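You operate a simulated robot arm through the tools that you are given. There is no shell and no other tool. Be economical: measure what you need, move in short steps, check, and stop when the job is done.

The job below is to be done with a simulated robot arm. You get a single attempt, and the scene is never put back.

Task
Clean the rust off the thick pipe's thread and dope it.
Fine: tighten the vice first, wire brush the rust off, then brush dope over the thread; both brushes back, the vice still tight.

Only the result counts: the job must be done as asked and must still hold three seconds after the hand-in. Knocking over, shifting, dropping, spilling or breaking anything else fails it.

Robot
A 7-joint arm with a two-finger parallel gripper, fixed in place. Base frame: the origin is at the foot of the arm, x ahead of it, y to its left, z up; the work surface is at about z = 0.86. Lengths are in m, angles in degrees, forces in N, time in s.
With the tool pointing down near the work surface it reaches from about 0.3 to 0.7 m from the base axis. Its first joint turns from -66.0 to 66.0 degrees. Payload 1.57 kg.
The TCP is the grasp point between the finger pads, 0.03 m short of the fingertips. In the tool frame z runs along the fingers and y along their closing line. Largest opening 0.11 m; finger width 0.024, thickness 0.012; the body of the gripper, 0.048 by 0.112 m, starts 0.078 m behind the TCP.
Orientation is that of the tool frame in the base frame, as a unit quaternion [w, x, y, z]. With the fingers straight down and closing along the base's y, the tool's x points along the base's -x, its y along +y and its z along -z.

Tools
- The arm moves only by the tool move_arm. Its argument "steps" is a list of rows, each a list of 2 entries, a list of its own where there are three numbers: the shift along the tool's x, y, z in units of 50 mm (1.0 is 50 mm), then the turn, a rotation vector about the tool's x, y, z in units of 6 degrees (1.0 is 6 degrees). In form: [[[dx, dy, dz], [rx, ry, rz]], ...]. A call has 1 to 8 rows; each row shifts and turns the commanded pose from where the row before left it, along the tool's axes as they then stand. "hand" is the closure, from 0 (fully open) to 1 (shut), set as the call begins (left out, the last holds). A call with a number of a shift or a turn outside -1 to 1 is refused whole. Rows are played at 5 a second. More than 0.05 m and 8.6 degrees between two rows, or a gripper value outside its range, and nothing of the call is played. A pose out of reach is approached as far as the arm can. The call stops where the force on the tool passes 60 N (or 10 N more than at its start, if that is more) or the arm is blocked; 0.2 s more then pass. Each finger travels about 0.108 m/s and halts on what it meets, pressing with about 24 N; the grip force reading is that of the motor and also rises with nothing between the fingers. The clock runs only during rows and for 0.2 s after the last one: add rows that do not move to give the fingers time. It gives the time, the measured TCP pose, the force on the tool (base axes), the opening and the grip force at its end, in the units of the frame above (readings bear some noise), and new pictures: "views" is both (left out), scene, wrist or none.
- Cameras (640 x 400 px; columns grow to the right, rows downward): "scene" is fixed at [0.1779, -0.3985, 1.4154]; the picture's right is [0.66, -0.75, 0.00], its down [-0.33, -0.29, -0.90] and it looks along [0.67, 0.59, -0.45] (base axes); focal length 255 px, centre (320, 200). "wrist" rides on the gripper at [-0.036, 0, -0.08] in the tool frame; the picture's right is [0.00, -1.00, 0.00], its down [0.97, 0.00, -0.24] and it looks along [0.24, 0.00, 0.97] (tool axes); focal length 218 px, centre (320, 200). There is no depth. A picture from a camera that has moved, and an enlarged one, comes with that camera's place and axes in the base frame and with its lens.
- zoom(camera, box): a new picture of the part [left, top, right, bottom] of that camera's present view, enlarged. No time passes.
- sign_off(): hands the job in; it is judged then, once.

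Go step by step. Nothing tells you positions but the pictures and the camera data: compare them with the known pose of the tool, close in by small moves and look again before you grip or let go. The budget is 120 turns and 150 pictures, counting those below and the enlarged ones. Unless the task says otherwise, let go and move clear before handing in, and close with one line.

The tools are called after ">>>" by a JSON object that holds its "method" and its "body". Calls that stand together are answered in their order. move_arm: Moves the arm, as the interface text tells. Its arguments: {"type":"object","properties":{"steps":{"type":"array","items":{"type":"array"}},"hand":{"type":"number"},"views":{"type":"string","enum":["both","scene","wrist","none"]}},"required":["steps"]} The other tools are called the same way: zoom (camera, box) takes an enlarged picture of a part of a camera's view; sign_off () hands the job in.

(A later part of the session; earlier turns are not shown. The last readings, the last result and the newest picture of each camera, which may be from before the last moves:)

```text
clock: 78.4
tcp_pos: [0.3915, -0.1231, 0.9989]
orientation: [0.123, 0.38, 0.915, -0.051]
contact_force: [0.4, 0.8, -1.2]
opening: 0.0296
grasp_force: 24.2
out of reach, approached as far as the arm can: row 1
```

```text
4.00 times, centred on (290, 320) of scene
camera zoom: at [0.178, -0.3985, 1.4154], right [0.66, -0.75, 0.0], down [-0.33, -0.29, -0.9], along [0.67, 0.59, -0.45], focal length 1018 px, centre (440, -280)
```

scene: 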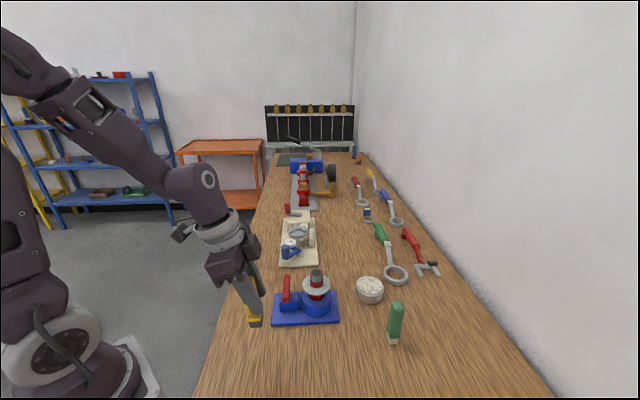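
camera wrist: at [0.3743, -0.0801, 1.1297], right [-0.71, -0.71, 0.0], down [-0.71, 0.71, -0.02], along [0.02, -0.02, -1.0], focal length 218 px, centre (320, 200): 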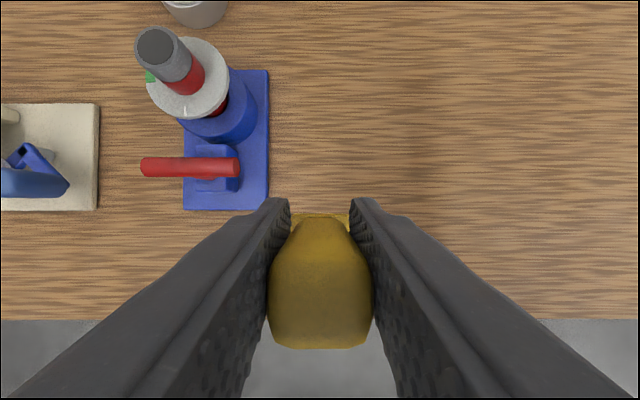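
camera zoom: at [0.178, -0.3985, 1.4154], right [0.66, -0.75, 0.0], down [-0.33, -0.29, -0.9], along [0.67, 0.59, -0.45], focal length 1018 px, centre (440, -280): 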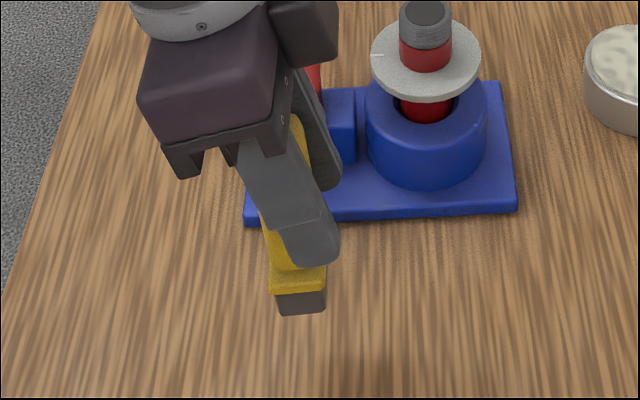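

>>> {"method": "move_arm", "body": {"steps": [[[-0.1, 0, 0], [0, -0.75, 0]], [[0.18, 0, 0.5], [0, 0, 0]], [[0.16, 0, 0.45], [0, 0, 0]], [[0, 0, 0], [0, 0, 0]]], "views": "none"}}

>>> {"method": "zoom", "body": {"camera": "scene", "box": [240, 290, 340, 390]}}

```text
clock: 79.4
tcp_pos: [0.3968, -0.1281, 0.9474]
orientation: [0.159, 0.378, 0.91, -0.067]
contact_force: [-0.3, 0.0, -0.9]
opening: 0.0296
grasp_force: 23.8
```

```text
4.00 times, centred on (290, 340) of scene
camera zoom: at [0.178, -0.3985, 1.4154], right [0.66, -0.75, 0.0], down [-0.33, -0.29, -0.9], along [0.67, 0.59, -0.45], focal length 1018 px, centre (440, -360)
```

zoom: 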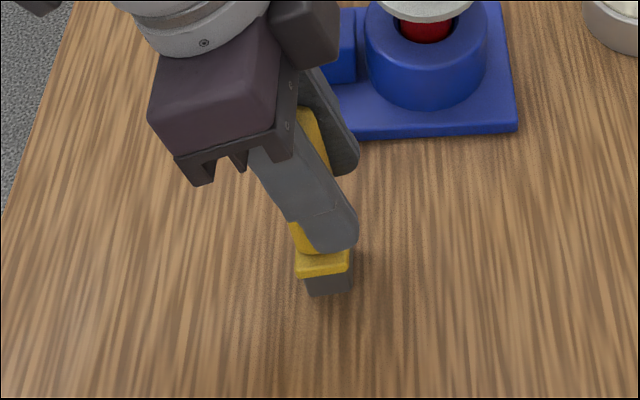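

>>> {"method": "move_arm", "body": {"steps": [[[0.019, 0, 0.057], [0, 0, 0]], [[0.019, 0, 0.057], [0, 0, 0]], [[0.019, 0, 0.057], [0, 0, 0]], [[0, 0, 0], [0, 0, 0]]], "views": "none"}}

>>> {"method": "zoom", "body": {"camera": "scene", "box": [290, 320, 350, 390]}}

```text
clock: 80.4
tcp_pos: [0.3965, -0.1285, 0.94]
orientation: [0.159, 0.379, 0.909, -0.067]
contact_force: [-0.7, -3.6, 18.8]
opening: 0.0295
grasp_force: 24.1
```

```text
5.71 times, centred on (320, 355) of scene
camera zoom: at [0.1777, -0.3985, 1.4154], right [0.66, -0.75, 0.0], down [-0.33, -0.29, -0.9], along [0.67, 0.59, -0.45], focal length 1455 px, centre (320, -686)
```

zoom: 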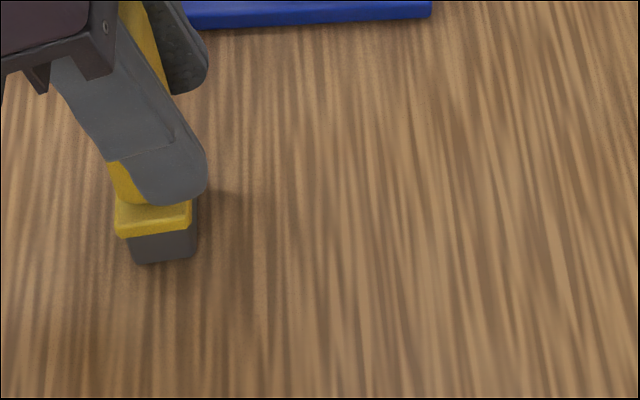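

>>> {"method": "move_arm", "body": {"steps": [[[-0.01, 0, -0.03], [0, 0, 0]], [[0, 0, 0], [0, 0, 0]]], "views": "none"}}

>>> {"method": "move_arm", "body": {"steps": [[[0, 0, 0], [0, 0, 0]], [[0, 0, 0], [0, 0, 0]], [[0, 0, 0], [0, 0, 0]]], "hand": 0.45, "views": "wrist"}}

>>> {"method": "zoom", "body": {"camera": "scene", "box": [270, 310, 350, 390]}}

```text
clock: 81.0
tcp_pos: [0.3967, -0.1268, 0.9415]
orientation: [0.157, 0.378, 0.91, -0.066]
contact_force: [-0.1, 0.0, -1.7]
opening: 0.0297
grasp_force: 24.3
```

```text
clock: 81.8
tcp_pos: [0.3967, -0.1268, 0.9413]
orientation: [0.158, 0.379, 0.909, -0.067]
contact_force: [-0.3, -0.1, 0.2]
opening: 0.0605
grasp_force: 0.1
camera wrist: at [0.4025, -0.1315, 1.0281], right [-0.71, -0.71, 0.0], down [-0.7, 0.7, -0.1], along [0.07, -0.07, -0.99], focal length 218 px, centre (320, 200)
```

wrist: 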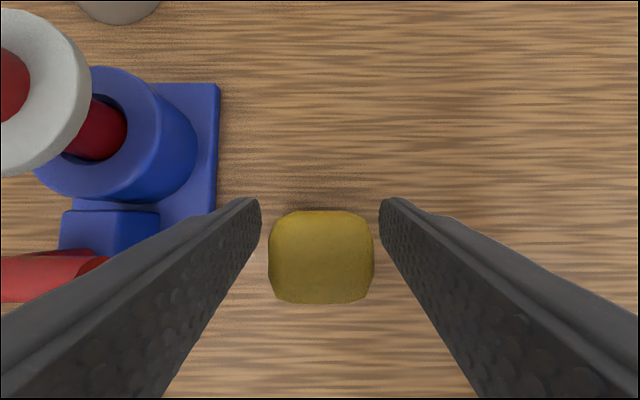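

```text
5.00 times, centred on (310, 350) of scene
camera zoom: at [0.1779, -0.3985, 1.4154], right [0.66, -0.75, 0.0], down [-0.33, -0.29, -0.9], along [0.67, 0.59, -0.45], focal length 1273 px, centre (370, -550)
```

zoom: 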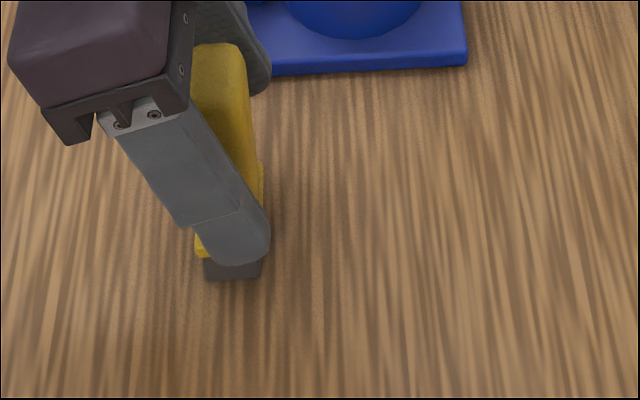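

The brush stands free at about (0.396,-0.125). I withdraw along the tool, straighten, and come back down vertically over it.

>>> {"method": "move_arm", "body": {"steps": [[[0, 0, -0.9], [0, 0, 0]], [[0, 0, -0.9], [0, 0, 0]], [[0, 0, -0.9], [0, 0, 0]], [[0, 0, 0], [0, 1, 0]], [[0, 0, 0], [0, 1, 0]], [[0, 0, 0], [0, 1, 0]], [[-0.8, 0, 0], [0, 0.3, 0]], [[0, 0, 0], [0, 0, 0]]], "views": "wrist"}}

```text
clock: 83.6
tcp_pos: [0.3967, -0.1279, 1.0498]
orientation: [0.0, 0.384, 0.923, -0.001]
contact_force: [-0.5, 0.0, 0.4]
opening: 0.0603
grasp_force: 0.0
out of reach, approached as far as the arm can: row 3
camera wrist: at [0.4234, -0.153, 1.129], right [-0.71, -0.71, 0.0], down [-0.69, 0.69, 0.24], along [-0.17, 0.17, -0.97], focal length 218 px, centre (320, 200)
```

wrist: 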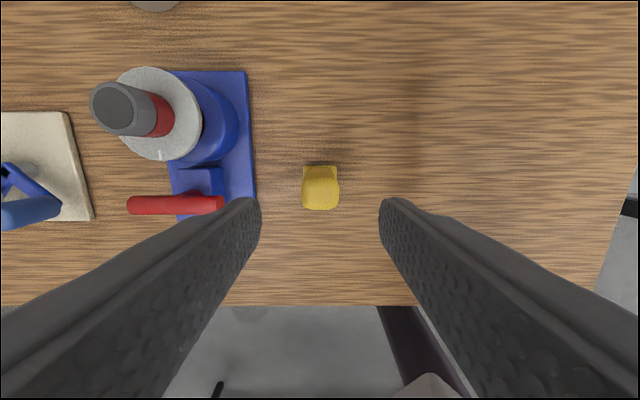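

>>> {"method": "move_arm", "body": {"steps": [[[0, 0, 0.8], [0, 0, 0]], [[0, 0, 0.8], [0, 0, 0]], [[0, 0, 0.48], [0, 0, 0]], [[0, 0, 0], [0, 0, 0]]], "views": "wrist"}}

>>> {"method": "move_arm", "body": {"steps": [[[0, 0, 0], [0, 0, 0]], [[0, 0, 0], [0, 0, 0]], [[0, 0, 0], [0, 0, 0]]], "hand": 1, "views": "none"}}

>>> {"method": "move_arm", "body": {"steps": [[[0, 0, -0.8], [0, 0, 0]], [[0, 0, -0.3], [0, 0, 0]], [[0.6, 0.07, 0], [0, 0, 0]], [[0.6, 0.07, 0], [0, 0, 0]], [[0.64, 0.07, 0], [0, 0, 0]], [[0, 0, 0], [0, 0, 0]]], "views": "both"}}

```text
clock: 84.6
tcp_pos: [0.3971, -0.1278, 0.943]
orientation: [-0.002, 0.383, 0.924, 0.001]
contact_force: [-0.7, -0.2, 0.2]
opening: 0.0604
grasp_force: 0.1
camera wrist: at [0.4243, -0.153, 1.0229], right [-0.71, -0.71, 0.0], down [-0.68, 0.69, 0.24], along [-0.17, 0.17, -0.97], focal length 218 px, centre (320, 200)
```

wrist: 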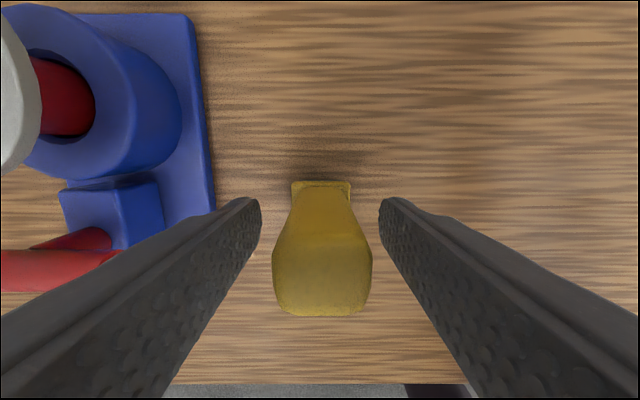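

```text
clock: 85.4
tcp_pos: [0.3976, -0.1282, 0.9441]
orientation: [-0.002, 0.384, 0.923, 0.0]
contact_force: [0.1, -0.4, 0.2]
opening: 0.0294
grasp_force: 24.5
```

```text
clock: 86.8
tcp_pos: [0.3397, -0.0566, 0.9992]
orientation: [0.0, 0.384, 0.923, 0.0]
contact_force: [-0.8, 0.4, -1.8]
opening: 0.0294
grasp_force: 23.3
camera wrist: at [0.367, -0.0814, 1.0785], right [-0.71, -0.71, 0.0], down [-0.68, 0.69, 0.24], along [-0.17, 0.17, -0.97], focal length 218 px, centre (320, 200)
```

scene: 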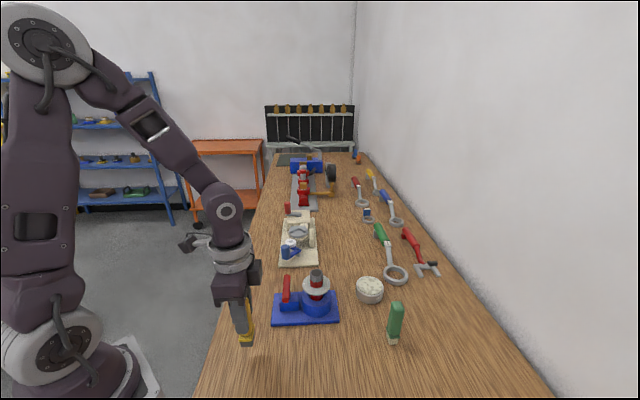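
wrist: 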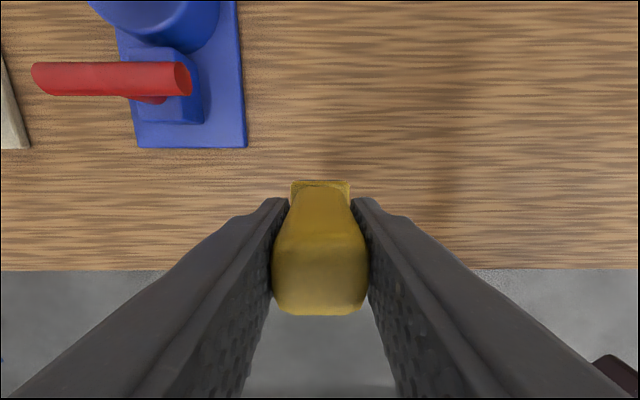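

>>> {"method": "move_arm", "body": {"steps": [[[0.13, -0.02, 0], [0, 0, 0]], [[0, 0, 0.8], [0, 0, 0]], [[0, 0, 0.2], [0, 0, 0]], [[0, 0, 0.06], [0, 0, 0]], [[0, 0, 0], [0, 0, 0]]], "views": "none"}}

>>> {"method": "zoom", "body": {"camera": "scene", "box": [215, 310, 265, 370]}}

```text
clock: 88.0
tcp_pos: [0.3353, -0.0509, 0.9466]
orientation: [-0.001, 0.383, 0.924, 0.0]
contact_force: [0.5, 0.1, -1.4]
opening: 0.0296
grasp_force: 24.1
```

```text
6.67 times, centred on (240, 340) of scene
camera zoom: at [0.1779, -0.3985, 1.4154], right [0.66, -0.75, 0.0], down [-0.33, -0.29, -0.9], along [0.67, 0.59, -0.45], focal length 1698 px, centre (853, -733)
```

zoom: 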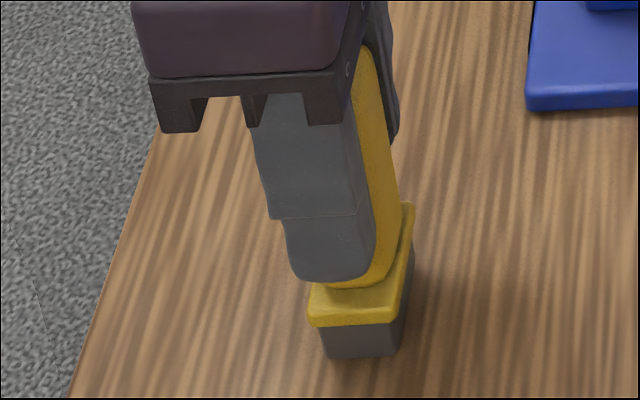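

>>> {"method": "move_arm", "body": {"steps": [[[0.05, -0.03, 0.03], [0, 0, 0]], [[0, 0, 0.03], [0, 0, 0]], [[0, 0, 0], [0, 0, 0]]], "views": "none"}}

```text
clock: 88.8
tcp_pos: [0.332, -0.0513, 0.9428]
orientation: [-0.001, 0.384, 0.923, -0.001]
contact_force: [0.0, 0.5, -0.6]
opening: 0.0297
grasp_force: 24.2
```

>>> {"method": "move_arm", "body": {"steps": [[[0, 0, 0.02], [0, 0, 0]], [[0, 0, 0], [0, 0, 0]]], "views": "none"}}

>>> {"method": "zoom", "body": {"camera": "scene", "box": [215, 310, 265, 370]}}

```text
clock: 89.4
tcp_pos: [0.3333, -0.0506, 0.9422]
orientation: [0.001, 0.383, 0.924, 0.0]
contact_force: [-1.6, -0.1, 19.4]
opening: 0.0294
grasp_force: 24.4
```

```text
6.67 times, centred on (240, 340) of scene
camera zoom: at [0.1777, -0.3985, 1.4154], right [0.66, -0.75, 0.0], down [-0.33, -0.29, -0.9], along [0.67, 0.59, -0.45], focal length 1698 px, centre (853, -733)
```

zoom: 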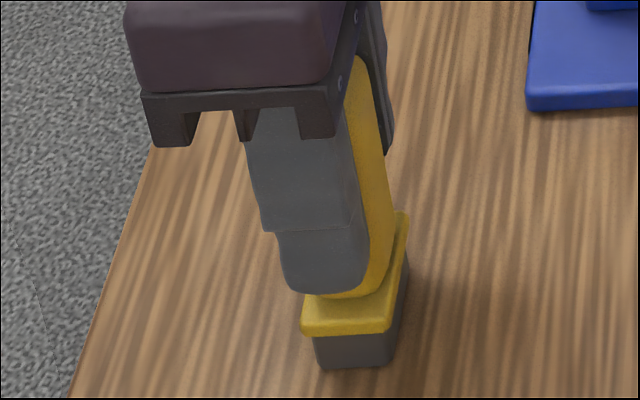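

>>> {"method": "move_arm", "body": {"steps": [[[0, 0, -0.03], [0, 0, 0]], [[0, 0, 0], [0, 0, 0]]], "views": "none"}}

>>> {"method": "move_arm", "body": {"steps": [[[0, 0, 0], [0, 0, 0]], [[0, 0, 0], [0, 0, 0]], [[0, 0, 0], [0, 0, 0]], [[0, 0, -0.9], [0, 0, 0]], [[0, 0, -0.9], [0, 0, 0]], [[0, 0, -0.9], [0, 0, 0]], [[0, 0, -0.7], [0, 0, 0]]], "hand": 0.45, "views": "both"}}

>>> {"method": "zoom", "body": {"camera": "scene", "box": [215, 310, 265, 370]}}

```text
clock: 90.0
tcp_pos: [0.3317, -0.0513, 0.9443]
orientation: [-0.001, 0.384, 0.923, 0.0]
contact_force: [0.5, 0.1, -1.1]
opening: 0.0296
grasp_force: 24.2
```

```text
clock: 91.6
tcp_pos: [0.3318, -0.0503, 1.1168]
orientation: [0.0, 0.384, 0.923, -0.001]
contact_force: [0.0, 0.2, 0.4]
opening: 0.0605
grasp_force: 0.1
camera wrist: at [0.3584, -0.0758, 1.1959], right [-0.71, -0.7, 0.0], down [-0.68, 0.69, 0.24], along [-0.17, 0.17, -0.97], focal length 218 px, centre (320, 200)
```

scene: 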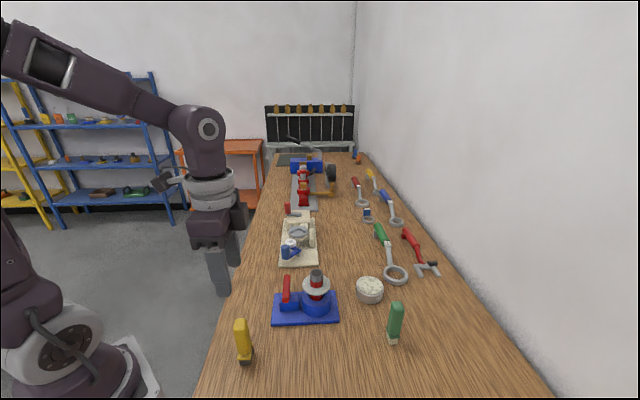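
wrist: 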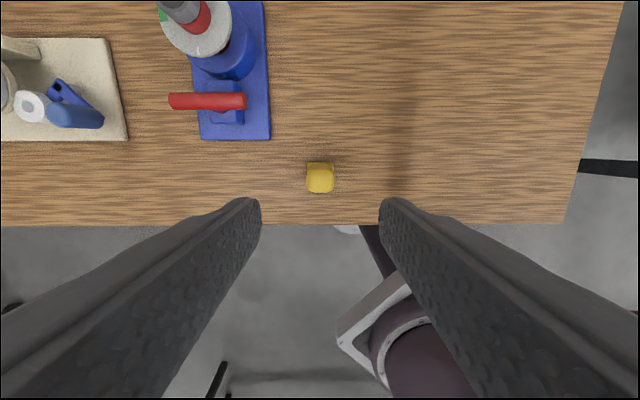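

```text
6.67 times, centred on (240, 340) of scene
camera zoom: at [0.1779, -0.3985, 1.4154], right [0.66, -0.75, 0.0], down [-0.33, -0.29, -0.9], along [0.67, 0.59, -0.45], focal length 1698 px, centre (853, -733)
```

zoom: 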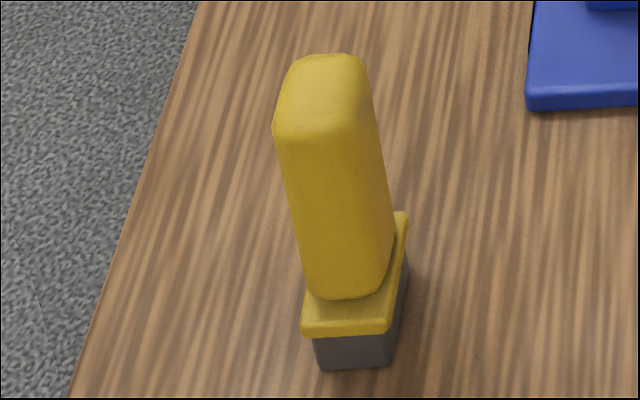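

The wire brush is home. I check the thread again from the rust side.

>>> {"method": "move_arm", "body": {"steps": [[[-0.6, 0.8, 0], [0, 0, 0]], [[-0.5, 0.85, 0], [0, 0, 0]], [[-0.5, 0.85, 0], [0, -0.6, 0]], [[0, 0, 0], [0, -1, 0]], [[0, 0, 0], [0, -1, 0]], [[0, 0, 0], [0, -1, 0]], [[0, 0, 0], [0, -1, 0]], [[0, 0, 0], [0, -1, 0]]], "hand": 1, "views": "none"}}

>>> {"method": "move_arm", "body": {"steps": [[[0, 0, 0], [0, -1, 0]], [[0.5, 0, 0.6], [0, 0, 0]], [[0.6, 0, 0.6], [0, 0, 0]], [[0, 0, 0], [0, 0, 0]]], "views": "wrist"}}

>>> {"method": "zoom", "body": {"camera": "wrist", "box": [303, 135, 343, 165]}}

```text
clock: 93.4
tcp_pos: [0.4765, -0.0203, 1.1136]
orientation: [0.266, 0.367, 0.885, -0.11]
contact_force: [0.0, 0.3, -0.1]
opening: 0.0
grasp_force: 21.1
```

```text
clock: 94.4
tcp_pos: [0.474, -0.0159, 1.0338]
orientation: [0.312, 0.36, 0.87, -0.129]
contact_force: [-0.7, -0.2, 0.0]
opening: 0.0
grasp_force: 21.5
camera wrist: at [0.4588, 0.001, 1.1169], right [-0.71, -0.71, 0.0], down [-0.64, 0.64, -0.43], along [0.3, -0.31, -0.9], focal length 218 px, centre (320, 200)
```

wrist: 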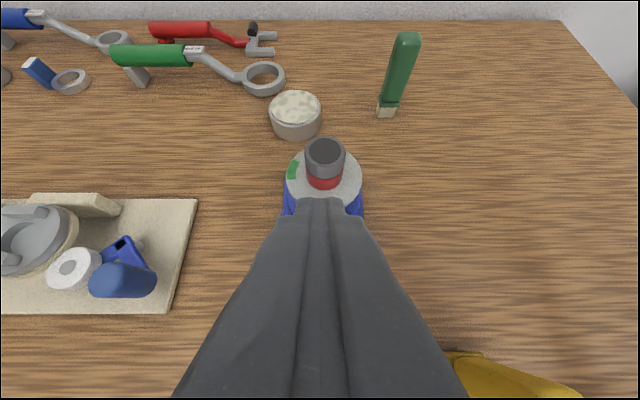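

```text
13.33 times, centred on (323, 150) of wrist
camera zoom: at [0.4588, 0.001, 1.1169], right [-0.71, -0.71, 0.0], down [-0.64, 0.64, -0.43], along [0.3, -0.31, -0.9], focal length 2910 px, centre (280, 867)
```

zoom: 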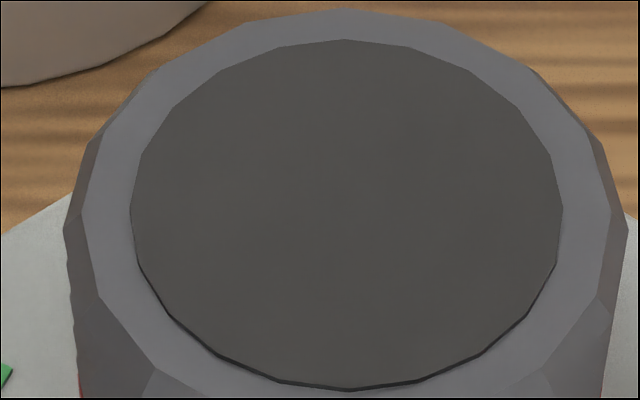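

>>> {"method": "zoom", "body": {"camera": "wrist", "box": [303, 155, 343, 185]}}

```text
13.33 times, centred on (323, 170) of wrist
camera zoom: at [0.4588, 0.001, 1.1169], right [-0.71, -0.71, 0.0], down [-0.64, 0.64, -0.43], along [0.3, -0.31, -0.9], focal length 2910 px, centre (280, 600)
```

zoom: 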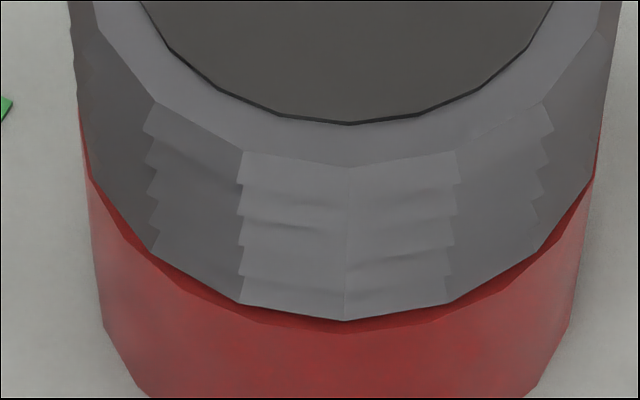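

The thread is clean now. Next the green dope brush, at about (0.58,-0.27); I raise, straighten and go above it.

>>> {"method": "move_arm", "body": {"steps": [[[-0.64, 0, -0.76], [0, 0, 0]], [[-0.64, 0, -0.76], [0, 0, 0]], [[-0.2, 0, -0.2], [0, 1, 0]], [[0, 0, 0], [0, 1, 0]], [[0, 0, 0], [0, 1, 0]], [[0, 0, 0], [0, 1, 0]], [[0, 0, 0], [0, 1, 0]], [[0, 0, 0], [0, 1, 0]]], "hand": 0.4, "views": "none"}}

>>> {"method": "move_arm", "body": {"steps": [[[0, 0, 0], [0, 0.55, 0]], [[-0.75, -0.3, 0], [0, 0, 0]], [[-0.75, -0.3, 0], [0, 0, 0]], [[-0.75, -0.3, 0], [0, 0, 0]], [[-0.75, -0.3, 0], [0, 0, 0]], [[-0.75, -0.3, 0], [0, 0, 0]], [[0, -0.2, 0], [0, 0, 0]], [[0, 0, 0], [0, 0, 0]]], "views": "wrist"}}

```text
clock: 96.2
tcp_pos: [0.4761, -0.0186, 1.1469]
orientation: [0.027, 0.383, 0.923, -0.011]
contact_force: [-0.1, 0.6, -0.4]
opening: 0.0663
grasp_force: 0.1
```

```text
clock: 98.0
tcp_pos: [0.5479, -0.2127, 1.1478]
orientation: [0.001, 0.384, 0.924, -0.002]
contact_force: [0.5, 0.0, -0.3]
opening: 0.0661
grasp_force: 0.1
camera wrist: at [0.5742, -0.2369, 1.2285], right [-0.71, -0.71, 0.0], down [-0.69, 0.69, 0.24], along [-0.17, 0.17, -0.97], focal length 218 px, centre (320, 200)
```

wrist: 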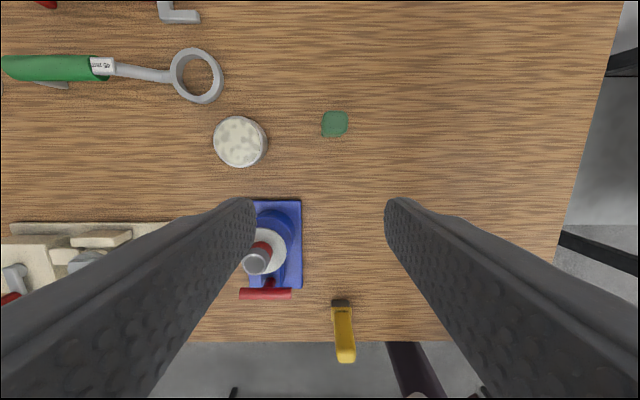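

>>> {"method": "zoom", "body": {"camera": "wrist", "box": [200, 90, 360, 190]}}

```text
4.00 times, centred on (280, 140) of wrist
camera zoom: at [0.5742, -0.2369, 1.2285], right [-0.71, -0.71, 0.0], down [-0.69, 0.69, 0.24], along [-0.17, 0.17, -0.97], focal length 873 px, centre (480, 440)
```

zoom: 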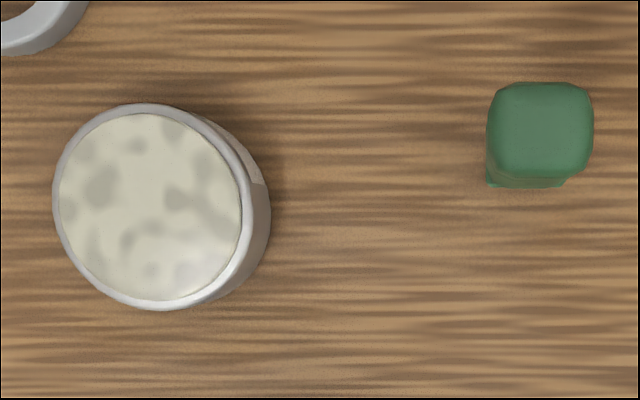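

>>> {"method": "move_arm", "body": {"steps": [[[-0.61, -0.154, 0], [0, 0, 0]], [[-0.61, -0.154, 0], [0, 0, 0]], [[0, 0, 0.9], [0, 0, 0]], [[0, 0, 0.9], [0, 0, 0]], [[0, 0, 0], [0, 0, 0]]], "views": "wrist"}}

```text
clock: 99.2
tcp_pos: [0.5709, -0.2527, 1.0552]
orientation: [0.002, 0.383, 0.924, -0.001]
contact_force: [-0.1, 0.8, -0.2]
opening: 0.0662
grasp_force: 0.1
out of reach, approached as far as the arm can: row 2
camera wrist: at [0.5973, -0.2778, 1.1353], right [-0.71, -0.71, 0.0], down [-0.69, 0.69, 0.24], along [-0.17, 0.17, -0.97], focal length 218 px, centre (320, 200)
```

wrist: 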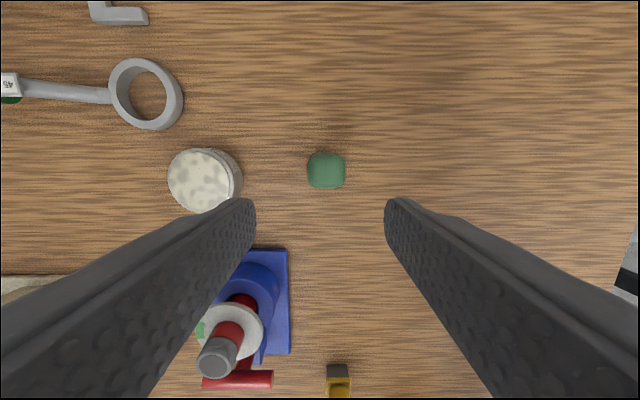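

>>> {"method": "move_arm", "body": {"steps": [[[0, 0, 0.4], [0, 0, 0]], [[-0.35, -0.09, 0], [0, 0, 0]], [[0, 0, 0], [0, 0, 0]]], "views": "wrist"}}

```text
clock: 100.0
tcp_pos: [0.5804, -0.2693, 1.0335]
orientation: [0.001, 0.383, 0.924, -0.001]
contact_force: [0.6, 0.2, 0.0]
opening: 0.0661
grasp_force: 0.0
camera wrist: at [0.6062, -0.2941, 1.1144], right [-0.71, -0.71, 0.0], down [-0.69, 0.69, 0.24], along [-0.17, 0.17, -0.97], focal length 218 px, centre (320, 200)
```

wrist: 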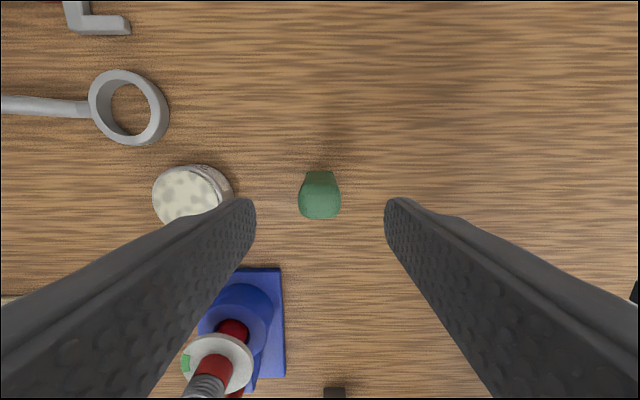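

>>> {"method": "move_arm", "body": {"steps": [[[0, 0, 0.8], [0, 0, 0]], [[0, 0, 0.8], [0, 0, 0]], [[0, 0, 0.16], [0, 0, 0]], [[0, 0, 0], [0, 0, 0]]], "views": "wrist"}}

>>> {"method": "zoom", "body": {"camera": "scene", "box": [360, 290, 430, 350]}}

```text
clock: 101.0
tcp_pos: [0.5799, -0.2681, 0.9462]
orientation: [0.002, 0.384, 0.923, -0.001]
contact_force: [-0.2, -0.2, 0.9]
opening: 0.0659
grasp_force: 0.1
camera wrist: at [0.6059, -0.2932, 1.0264], right [-0.71, -0.71, 0.0], down [-0.69, 0.69, 0.24], along [-0.17, 0.17, -0.97], focal length 218 px, centre (320, 200)
```

wrist: 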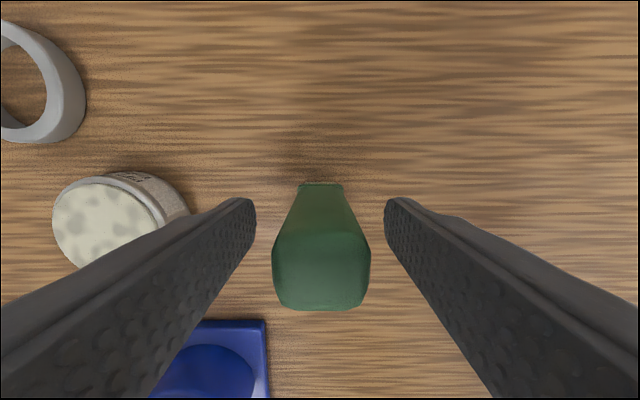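

```text
6.67 times, centred on (395, 320) of scene
camera zoom: at [0.1779, -0.3985, 1.4154], right [0.66, -0.75, 0.0], down [-0.33, -0.29, -0.9], along [0.67, 0.59, -0.45], focal length 1698 px, centre (-180, -600)
```

zoom: 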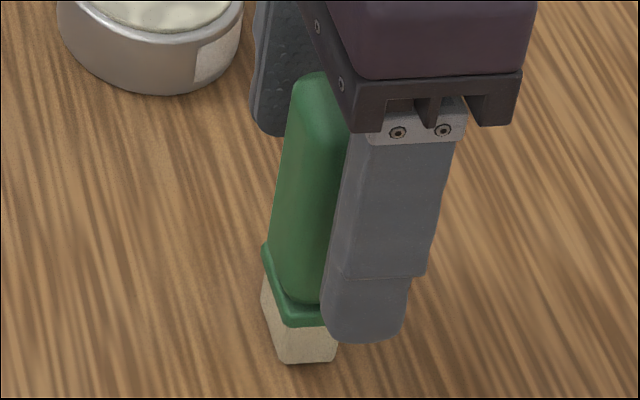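

>>> {"method": "move_arm", "body": {"steps": [[[0, 0, 0], [0, 0, 0]], [[0, 0, 0], [0, 0, 0]], [[0, 0, 0], [0, 0, 0]]], "hand": 1, "views": "none"}}

>>> {"method": "move_arm", "body": {"steps": [[[0, 0, -0.8], [0, 0, 0]], [[0, 0, -0.8], [0, 0, 0]], [[0, 0, 0], [0, 0, 0]]], "views": "both"}}

>>> {"method": "zoom", "body": {"camera": "scene", "box": [350, 250, 430, 330]}}

```text
clock: 101.8
tcp_pos: [0.5796, -0.2699, 0.9465]
orientation: [0.001, 0.383, 0.924, -0.002]
contact_force: [1.1, 0.0, 0.7]
opening: 0.0296
grasp_force: 23.6
```

```text
clock: 102.6
tcp_pos: [0.5803, -0.2691, 1.0263]
orientation: [0.002, 0.384, 0.923, -0.002]
contact_force: [0.2, -0.1, -1.1]
opening: 0.0294
grasp_force: 23.6
camera wrist: at [0.6055, -0.2925, 1.1059], right [-0.71, -0.71, 0.0], down [-0.69, 0.69, 0.24], along [-0.17, 0.17, -0.97], focal length 218 px, centre (320, 200)
```

scene: 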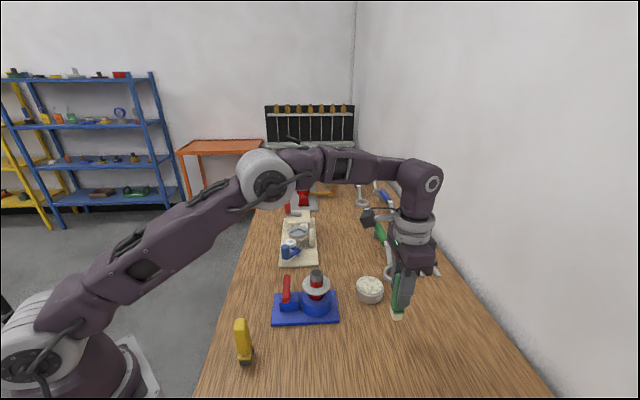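
wrist: 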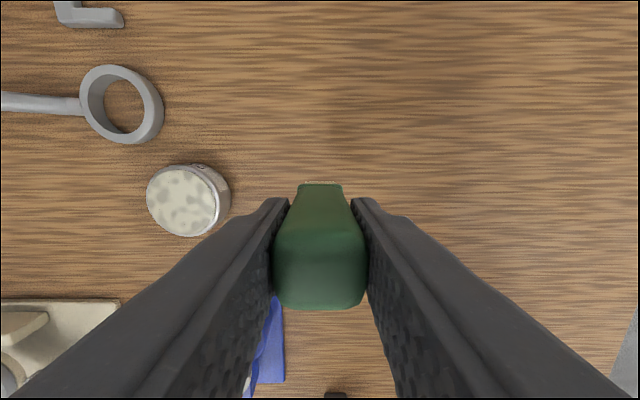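

```text
5.00 times, centred on (390, 290) of scene
camera zoom: at [0.1779, -0.3985, 1.4154], right [0.66, -0.75, 0.0], down [-0.33, -0.29, -0.9], along [0.67, 0.59, -0.45], focal length 1273 px, centre (-30, -250)
```

zoom: 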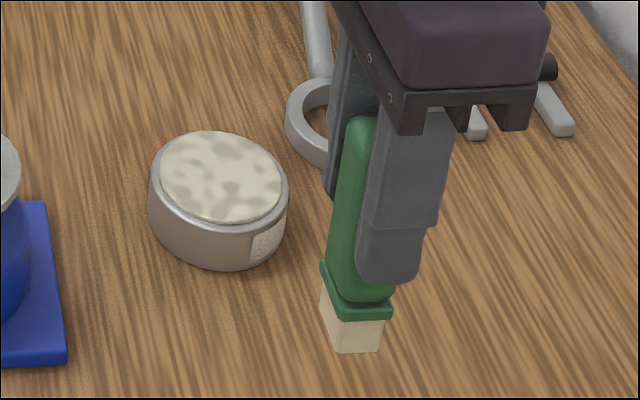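

Brush held. Carry it over the tin, centre about (0.666,-0.155), rim z≈0.89.

>>> {"method": "move_arm", "body": {"steps": [[[0.13, 0.94, 0], [0, 0, 0]], [[0.13, 0.94, 0], [0, 0, 0]], [[0.13, 0.94, 0], [0, 0, 0]], [[0, 0, 0], [0, 0, 0]]], "views": "wrist"}}

>>> {"method": "zoom", "body": {"camera": "scene", "box": [330, 240, 410, 320]}}

```text
clock: 103.6
tcp_pos: [0.6471, -0.1658, 1.0156]
orientation: [-0.02, 0.377, 0.926, -0.006]
contact_force: [-0.6, -0.1, 0.3]
opening: 0.0294
grasp_force: 24.0
out of reach, approached as far as the arm can: row 3
camera wrist: at [0.6768, -0.1902, 1.0936], right [-0.7, -0.72, 0.03], down [-0.68, 0.68, 0.27], along [-0.21, 0.17, -0.96], focal length 218 px, centre (320, 200)
```

wrist: 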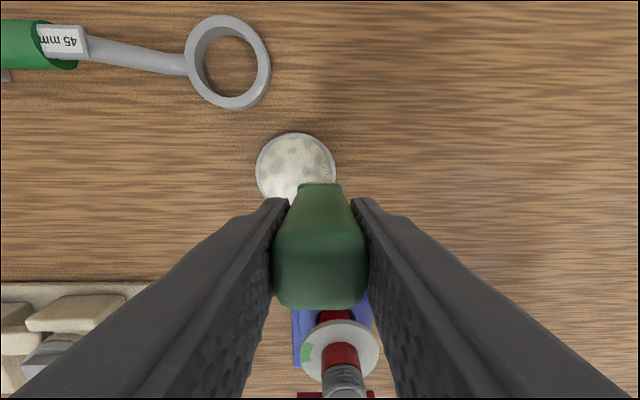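

```text
5.00 times, centred on (370, 280) of scene
camera zoom: at [0.178, -0.3985, 1.4154], right [0.66, -0.75, 0.0], down [-0.33, -0.29, -0.9], along [0.67, 0.59, -0.45], focal length 1273 px, centre (70, -200)
```

zoom: 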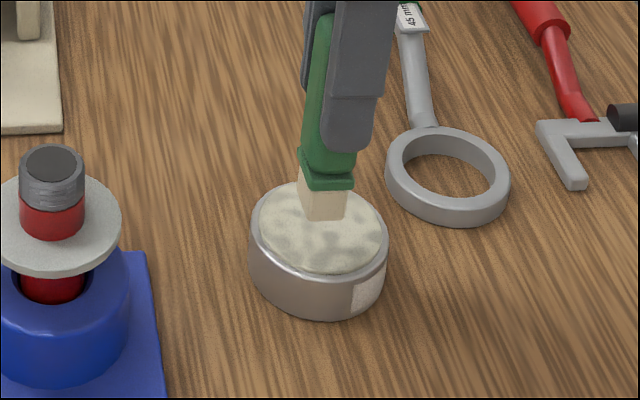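

>>> {"method": "move_arm", "body": {"steps": [[[0, 0, 0.3], [0, 0, 0]], [[0, 0, 0], [0, 0, 0]]], "views": "none"}}

```text
clock: 104.2
tcp_pos: [0.647, -0.1666, 1.0012]
orientation: [0.002, 0.384, 0.923, -0.001]
contact_force: [0.7, -0.1, -1.1]
opening: 0.0296
grasp_force: 24.1
```

>>> {"method": "move_arm", "body": {"steps": [[[-0.05, 0.19, 0.04], [0, 0, 0]], [[-0.05, 0.19, 0.04], [0, 0, 0]], [[0, 0, 0], [0, 0, 0]]], "views": "wrist"}}

>>> {"method": "zoom", "body": {"camera": "scene", "box": [330, 240, 410, 320]}}

```text
clock: 105.0
tcp_pos: [0.664, -0.1556, 0.9976]
orientation: [0.004, 0.383, 0.924, -0.001]
contact_force: [-0.5, 0.3, -1.0]
opening: 0.0293
grasp_force: 24.1
camera wrist: at [0.6906, -0.1809, 1.0771], right [-0.71, -0.71, 0.0], down [-0.69, 0.69, 0.24], along [-0.17, 0.17, -0.97], focal length 218 px, centre (320, 200)
```

wrist: 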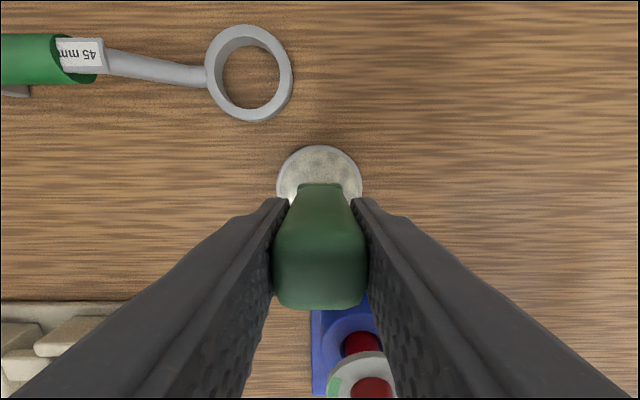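

```text
5.00 times, centred on (370, 280) of scene
camera zoom: at [0.1779, -0.3985, 1.4154], right [0.66, -0.75, 0.0], down [-0.33, -0.29, -0.9], along [0.67, 0.59, -0.45], focal length 1273 px, centre (70, -200)
```

zoom: 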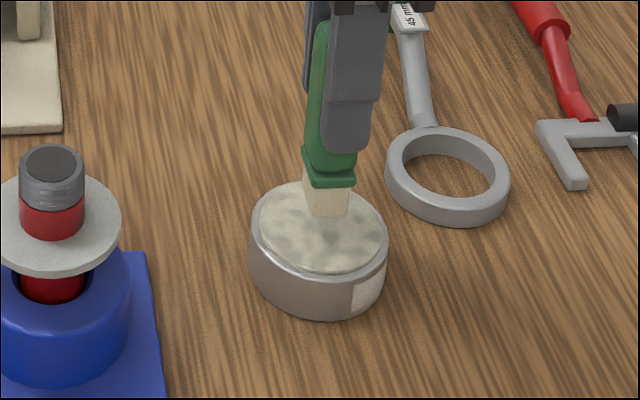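

Centred over the tin. Lower the bristles slowly into the dope.

>>> {"method": "move_arm", "body": {"steps": [[[0, 0, 0.1], [0, 0, 0]], [[0, 0, 0.1], [0, 0, 0]], [[0, 0, 0.1], [0, 0, 0]], [[0, 0, 0.1], [0, 0, 0]], [[0, 0, 0], [0, 0, 0]]], "views": "none"}}

>>> {"method": "zoom", "body": {"camera": "scene", "box": [330, 240, 410, 320]}}

```text
clock: 106.2
tcp_pos: [0.6642, -0.1564, 0.9783]
orientation: [0.003, 0.384, 0.923, -0.001]
contact_force: [2.5, 1.2, 18.9]
opening: 0.0297
grasp_force: 24.1
```

```text
5.00 times, centred on (370, 280) of scene
camera zoom: at [0.1776, -0.3984, 1.4155], right [0.66, -0.75, 0.0], down [-0.33, -0.29, -0.9], along [0.67, 0.59, -0.45], focal length 1273 px, centre (70, -200)
```

zoom: 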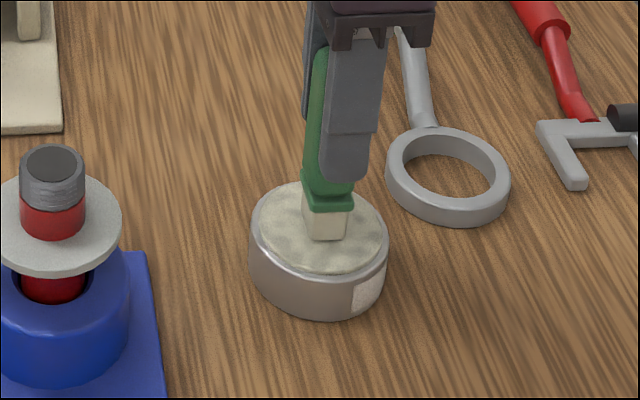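

>>> {"method": "move_arm", "body": {"steps": [[[0, 0, 0], [0, 0, 0]], [[0, 0, 0], [0, 0, 0]], [[0, 0, -0.3], [0, 0, 0]], [[0, 0, -0.3], [0, 0, 0]], [[0, 0, 0], [0, 0, 0]]], "views": "wrist"}}

>>> {"method": "zoom", "body": {"camera": "scene", "box": [330, 240, 410, 320]}}

```text
clock: 107.4
tcp_pos: [0.6661, -0.1544, 1.0059]
orientation: [0.002, 0.384, 0.923, -0.002]
contact_force: [-1.1, -0.8, -0.5]
opening: 0.0296
grasp_force: 24.0
camera wrist: at [0.6907, -0.1804, 1.0861], right [-0.71, -0.71, 0.0], down [-0.69, 0.69, 0.24], along [-0.17, 0.17, -0.97], focal length 218 px, centre (320, 200)
```

wrist: 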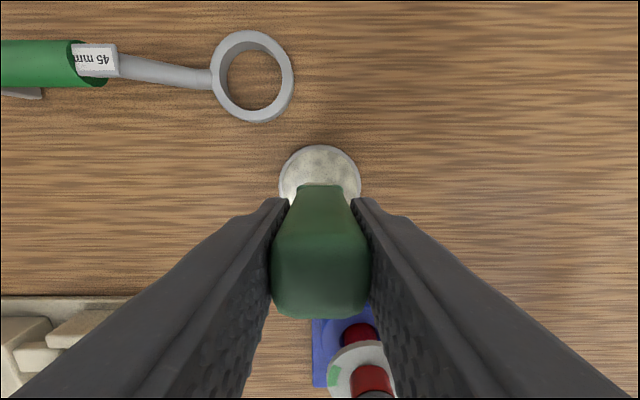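

```text
5.00 times, centred on (370, 280) of scene
camera zoom: at [0.1779, -0.3985, 1.4154], right [0.66, -0.75, 0.0], down [-0.33, -0.29, -0.9], along [0.67, 0.59, -0.45], focal length 1273 px, centre (70, -200)
```

zoom: 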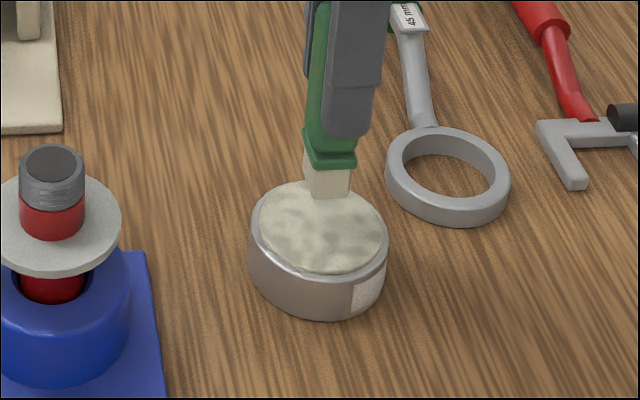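

Bristles took dope. Now carry it to the thread's 45° side with the brush vertical so its bristles overlap the thread height.

>>> {"method": "move_arm", "body": {"steps": [[[0.76, 0.05, 0], [0, 0, 0]], [[0.38, 0.02, -0.4], [0, 0, 0]], [[0.2, 0.02, -0.48], [0, 0, 0]], [[0.6, 0.03, 0], [0, 0, 0]], [[0.6, 0.03, 0], [0, 0, 0]], [[0.5, 0.05, 0], [0, 0, 0]], [[0, 0, 0], [0, 0, 0]]], "views": "wrist"}}

>>> {"method": "zoom", "body": {"camera": "scene", "box": [280, 235, 370, 315]}}

```text
clock: 109.0
tcp_pos: [0.5922, -0.0688, 1.0501]
orientation: [0.003, 0.384, 0.923, -0.001]
contact_force: [0.2, 0.1, -0.7]
opening: 0.0295
grasp_force: 24.0
out of reach, approached as far as the arm can: row 1
camera wrist: at [0.617, -0.0946, 1.13], right [-0.71, -0.71, 0.0], down [-0.69, 0.69, 0.24], along [-0.17, 0.17, -0.97], focal length 218 px, centre (320, 200)
```

wrist: 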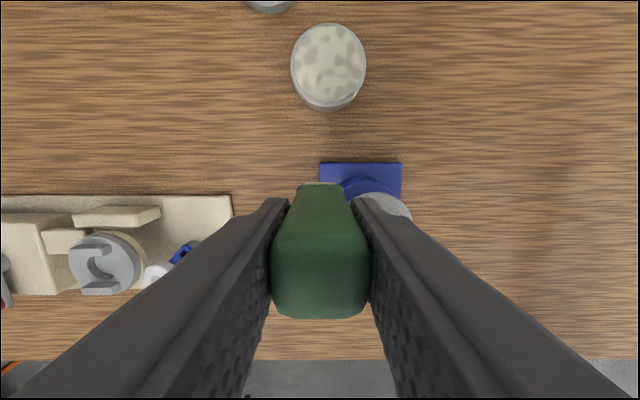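

```text
5.00 times, centred on (325, 275) of scene
camera zoom: at [0.1779, -0.3985, 1.4154], right [0.66, -0.75, 0.0], down [-0.33, -0.29, -0.9], along [0.67, 0.59, -0.45], focal length 1273 px, centre (295, -175)
```

zoom: 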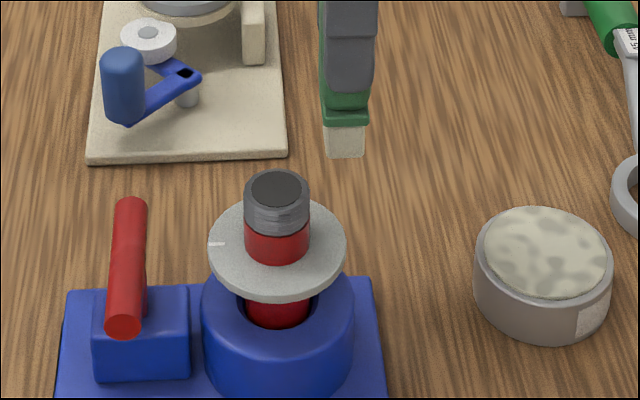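

>>> {"method": "move_arm", "body": {"steps": [[[0.79, 0.04, 0], [0, 0, 0]], [[0, -0.2, 0], [0, 0, 0]], [[0, 0, 0], [0, 0, 0]]], "views": "wrist"}}

>>> {"method": "zoom", "body": {"camera": "scene", "box": [290, 245, 350, 300]}}

```text
clock: 109.8
tcp_pos: [0.5582, -0.0497, 1.0499]
orientation: [0.001, 0.383, 0.924, -0.001]
contact_force: [-0.1, -0.8, -0.9]
opening: 0.0291
grasp_force: 24.5
camera wrist: at [0.5829, -0.0734, 1.1301], right [-0.71, -0.71, 0.0], down [-0.69, 0.69, 0.24], along [-0.17, 0.17, -0.97], focal length 218 px, centre (320, 200)
```

wrist: 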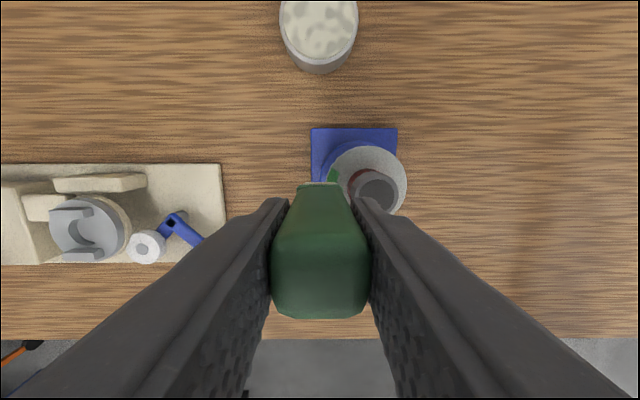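

```text
7.27 times, centred on (320, 272) of scene
camera zoom: at [0.1779, -0.3985, 1.4154], right [0.66, -0.75, 0.0], down [-0.33, -0.29, -0.9], along [0.67, 0.59, -0.45], focal length 1852 px, centre (320, -327)
```

zoom: 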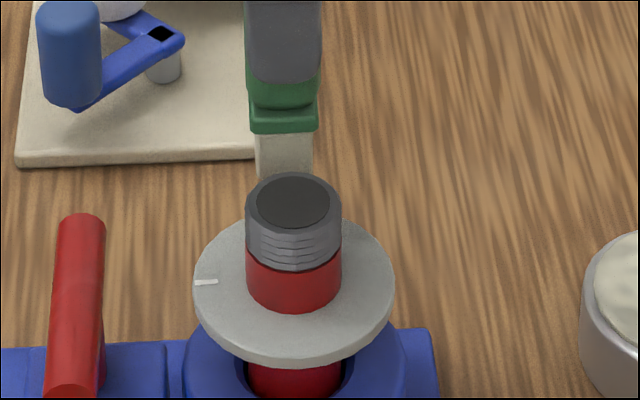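

>>> {"method": "move_arm", "body": {"steps": [[[0, 0, 0.05], [0, 0, 0]], [[0, -0.08, 0], [0, 0, 0]], [[0, -0.06, 0], [0, 0, 0]], [[0, -0.04, 0], [0, 0, 0]], [[0, 0, 0], [0, 0, 0]]], "views": "none"}}

```text
clock: 111.0
tcp_pos: [0.5505, -0.0547, 1.0478]
orientation: [0.002, 0.384, 0.923, -0.001]
contact_force: [-0.2, -0.6, -0.7]
opening: 0.0294
grasp_force: 24.7
```

>>> {"method": "move_arm", "body": {"steps": [[[0, -0.04, 0], [0, 0, 0]], [[0, -0.04, 0], [0, 0, 0]], [[0, 0, 0], [0, 0, 0]]], "views": "none"}}

>>> {"method": "zoom", "body": {"camera": "scene", "box": [290, 245, 350, 300]}}

```text
clock: 111.8
tcp_pos: [0.5493, -0.055, 1.0484]
orientation: [0.003, 0.383, 0.924, 0.0]
contact_force: [14.6, 11.6, 1.0]
opening: 0.0293
grasp_force: 23.6
```

```text
7.27 times, centred on (320, 272) of scene
camera zoom: at [0.1784, -0.3982, 1.4154], right [0.66, -0.75, 0.0], down [-0.33, -0.29, -0.9], along [0.67, 0.59, -0.45], focal length 1852 px, centre (320, -327)
```

zoom: 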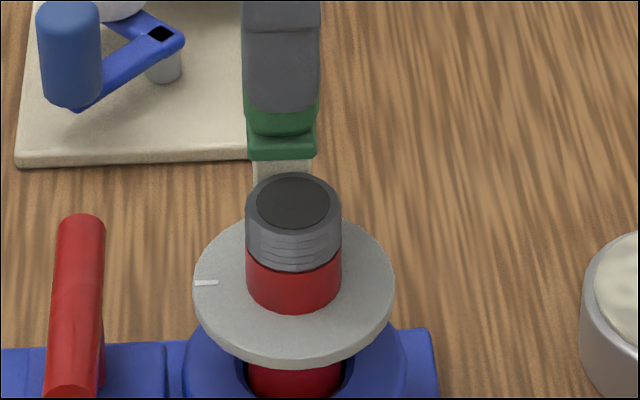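

Contact at about 18 N. I now orbit the brush around the thread, first round to the 135° side, with light pressure.

>>> {"method": "move_arm", "body": {"steps": [[[0, 0.03, 0.06], [0, 0, 0]], [[0.14, 0, -0.1], [0, 0, 0]], [[0.14, -0.038, 0.05], [0, 0, 0]], [[0.102, -0.102, -0.05], [0, 0, 0]], [[0.038, -0.14, 0.05], [0, 0, 0]], [[0, -0.18, -0.05], [0, 0, 0]], [[0, -0.18, 0.05], [0, 0, 0]], [[0, -0.16, -0.05], [0, 0, 0]]], "views": "wrist"}}

>>> {"method": "zoom", "body": {"camera": "scene", "box": [290, 245, 350, 300]}}

```text
clock: 113.6
tcp_pos: [0.5049, -0.0697, 1.0487]
orientation: [0.001, 0.385, 0.923, -0.001]
contact_force: [-1.2, 1.4, -1.6]
opening: 0.0296
grasp_force: 24.3
camera wrist: at [0.5303, -0.0947, 1.1294], right [-0.71, -0.7, 0.0], down [-0.68, 0.69, 0.24], along [-0.17, 0.17, -0.97], focal length 218 px, centre (320, 200)
```

wrist: 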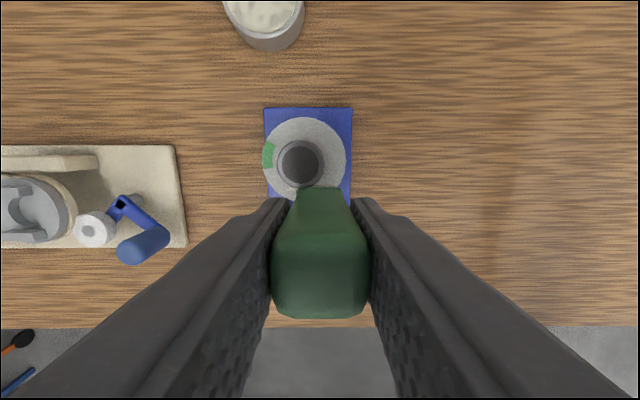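

```text
7.27 times, centred on (320, 272) of scene
camera zoom: at [0.1779, -0.3985, 1.4154], right [0.66, -0.75, 0.0], down [-0.33, -0.29, -0.9], along [0.67, 0.59, -0.45], focal length 1852 px, centre (320, -327)
```

zoom: 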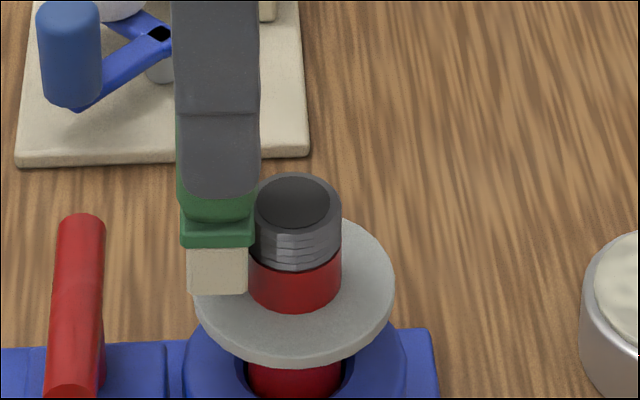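

>>> {"method": "move_arm", "body": {"steps": [[[-0.04, 0.2, 0.05], [0, 0, 0]], [[0, 0.3, -0.1], [0, 0, 0]], [[0, -0.3, 0.1], [0, 0, 0]], [[0, 0.3, -0.1], [0, 0, 0]], [[0, -0.3, 0.1], [0, 0, 0]], [[0.02, -0.2, -0.05], [0, 0, 0]], [[-0.02, -0.14, 0], [0, 0, 0]], [[-0.1, -0.1, 0], [0, 0, 0]]], "views": "none"}}

>>> {"method": "zoom", "body": {"camera": "scene", "box": [290, 245, 350, 300]}}

```text
clock: 115.4
tcp_pos: [0.4993, -0.0833, 1.0479]
orientation: [0.001, 0.384, 0.923, -0.001]
contact_force: [-5.8, 3.8, 0.7]
opening: 0.0294
grasp_force: 24.4
```

```text
7.27 times, centred on (320, 272) of scene
camera zoom: at [0.1778, -0.3984, 1.4154], right [0.66, -0.75, 0.0], down [-0.33, -0.29, -0.9], along [0.67, 0.59, -0.45], focal length 1852 px, centre (320, -327)
```

zoom: 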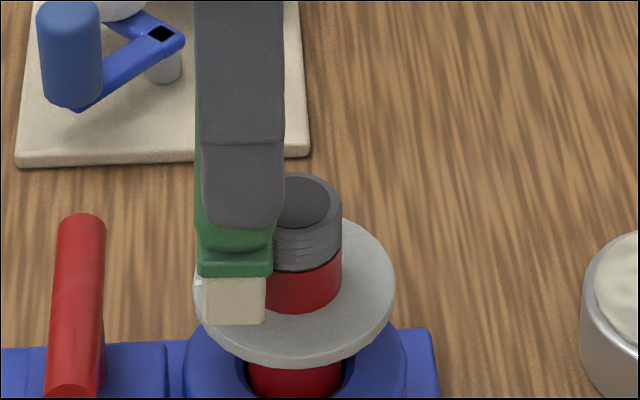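

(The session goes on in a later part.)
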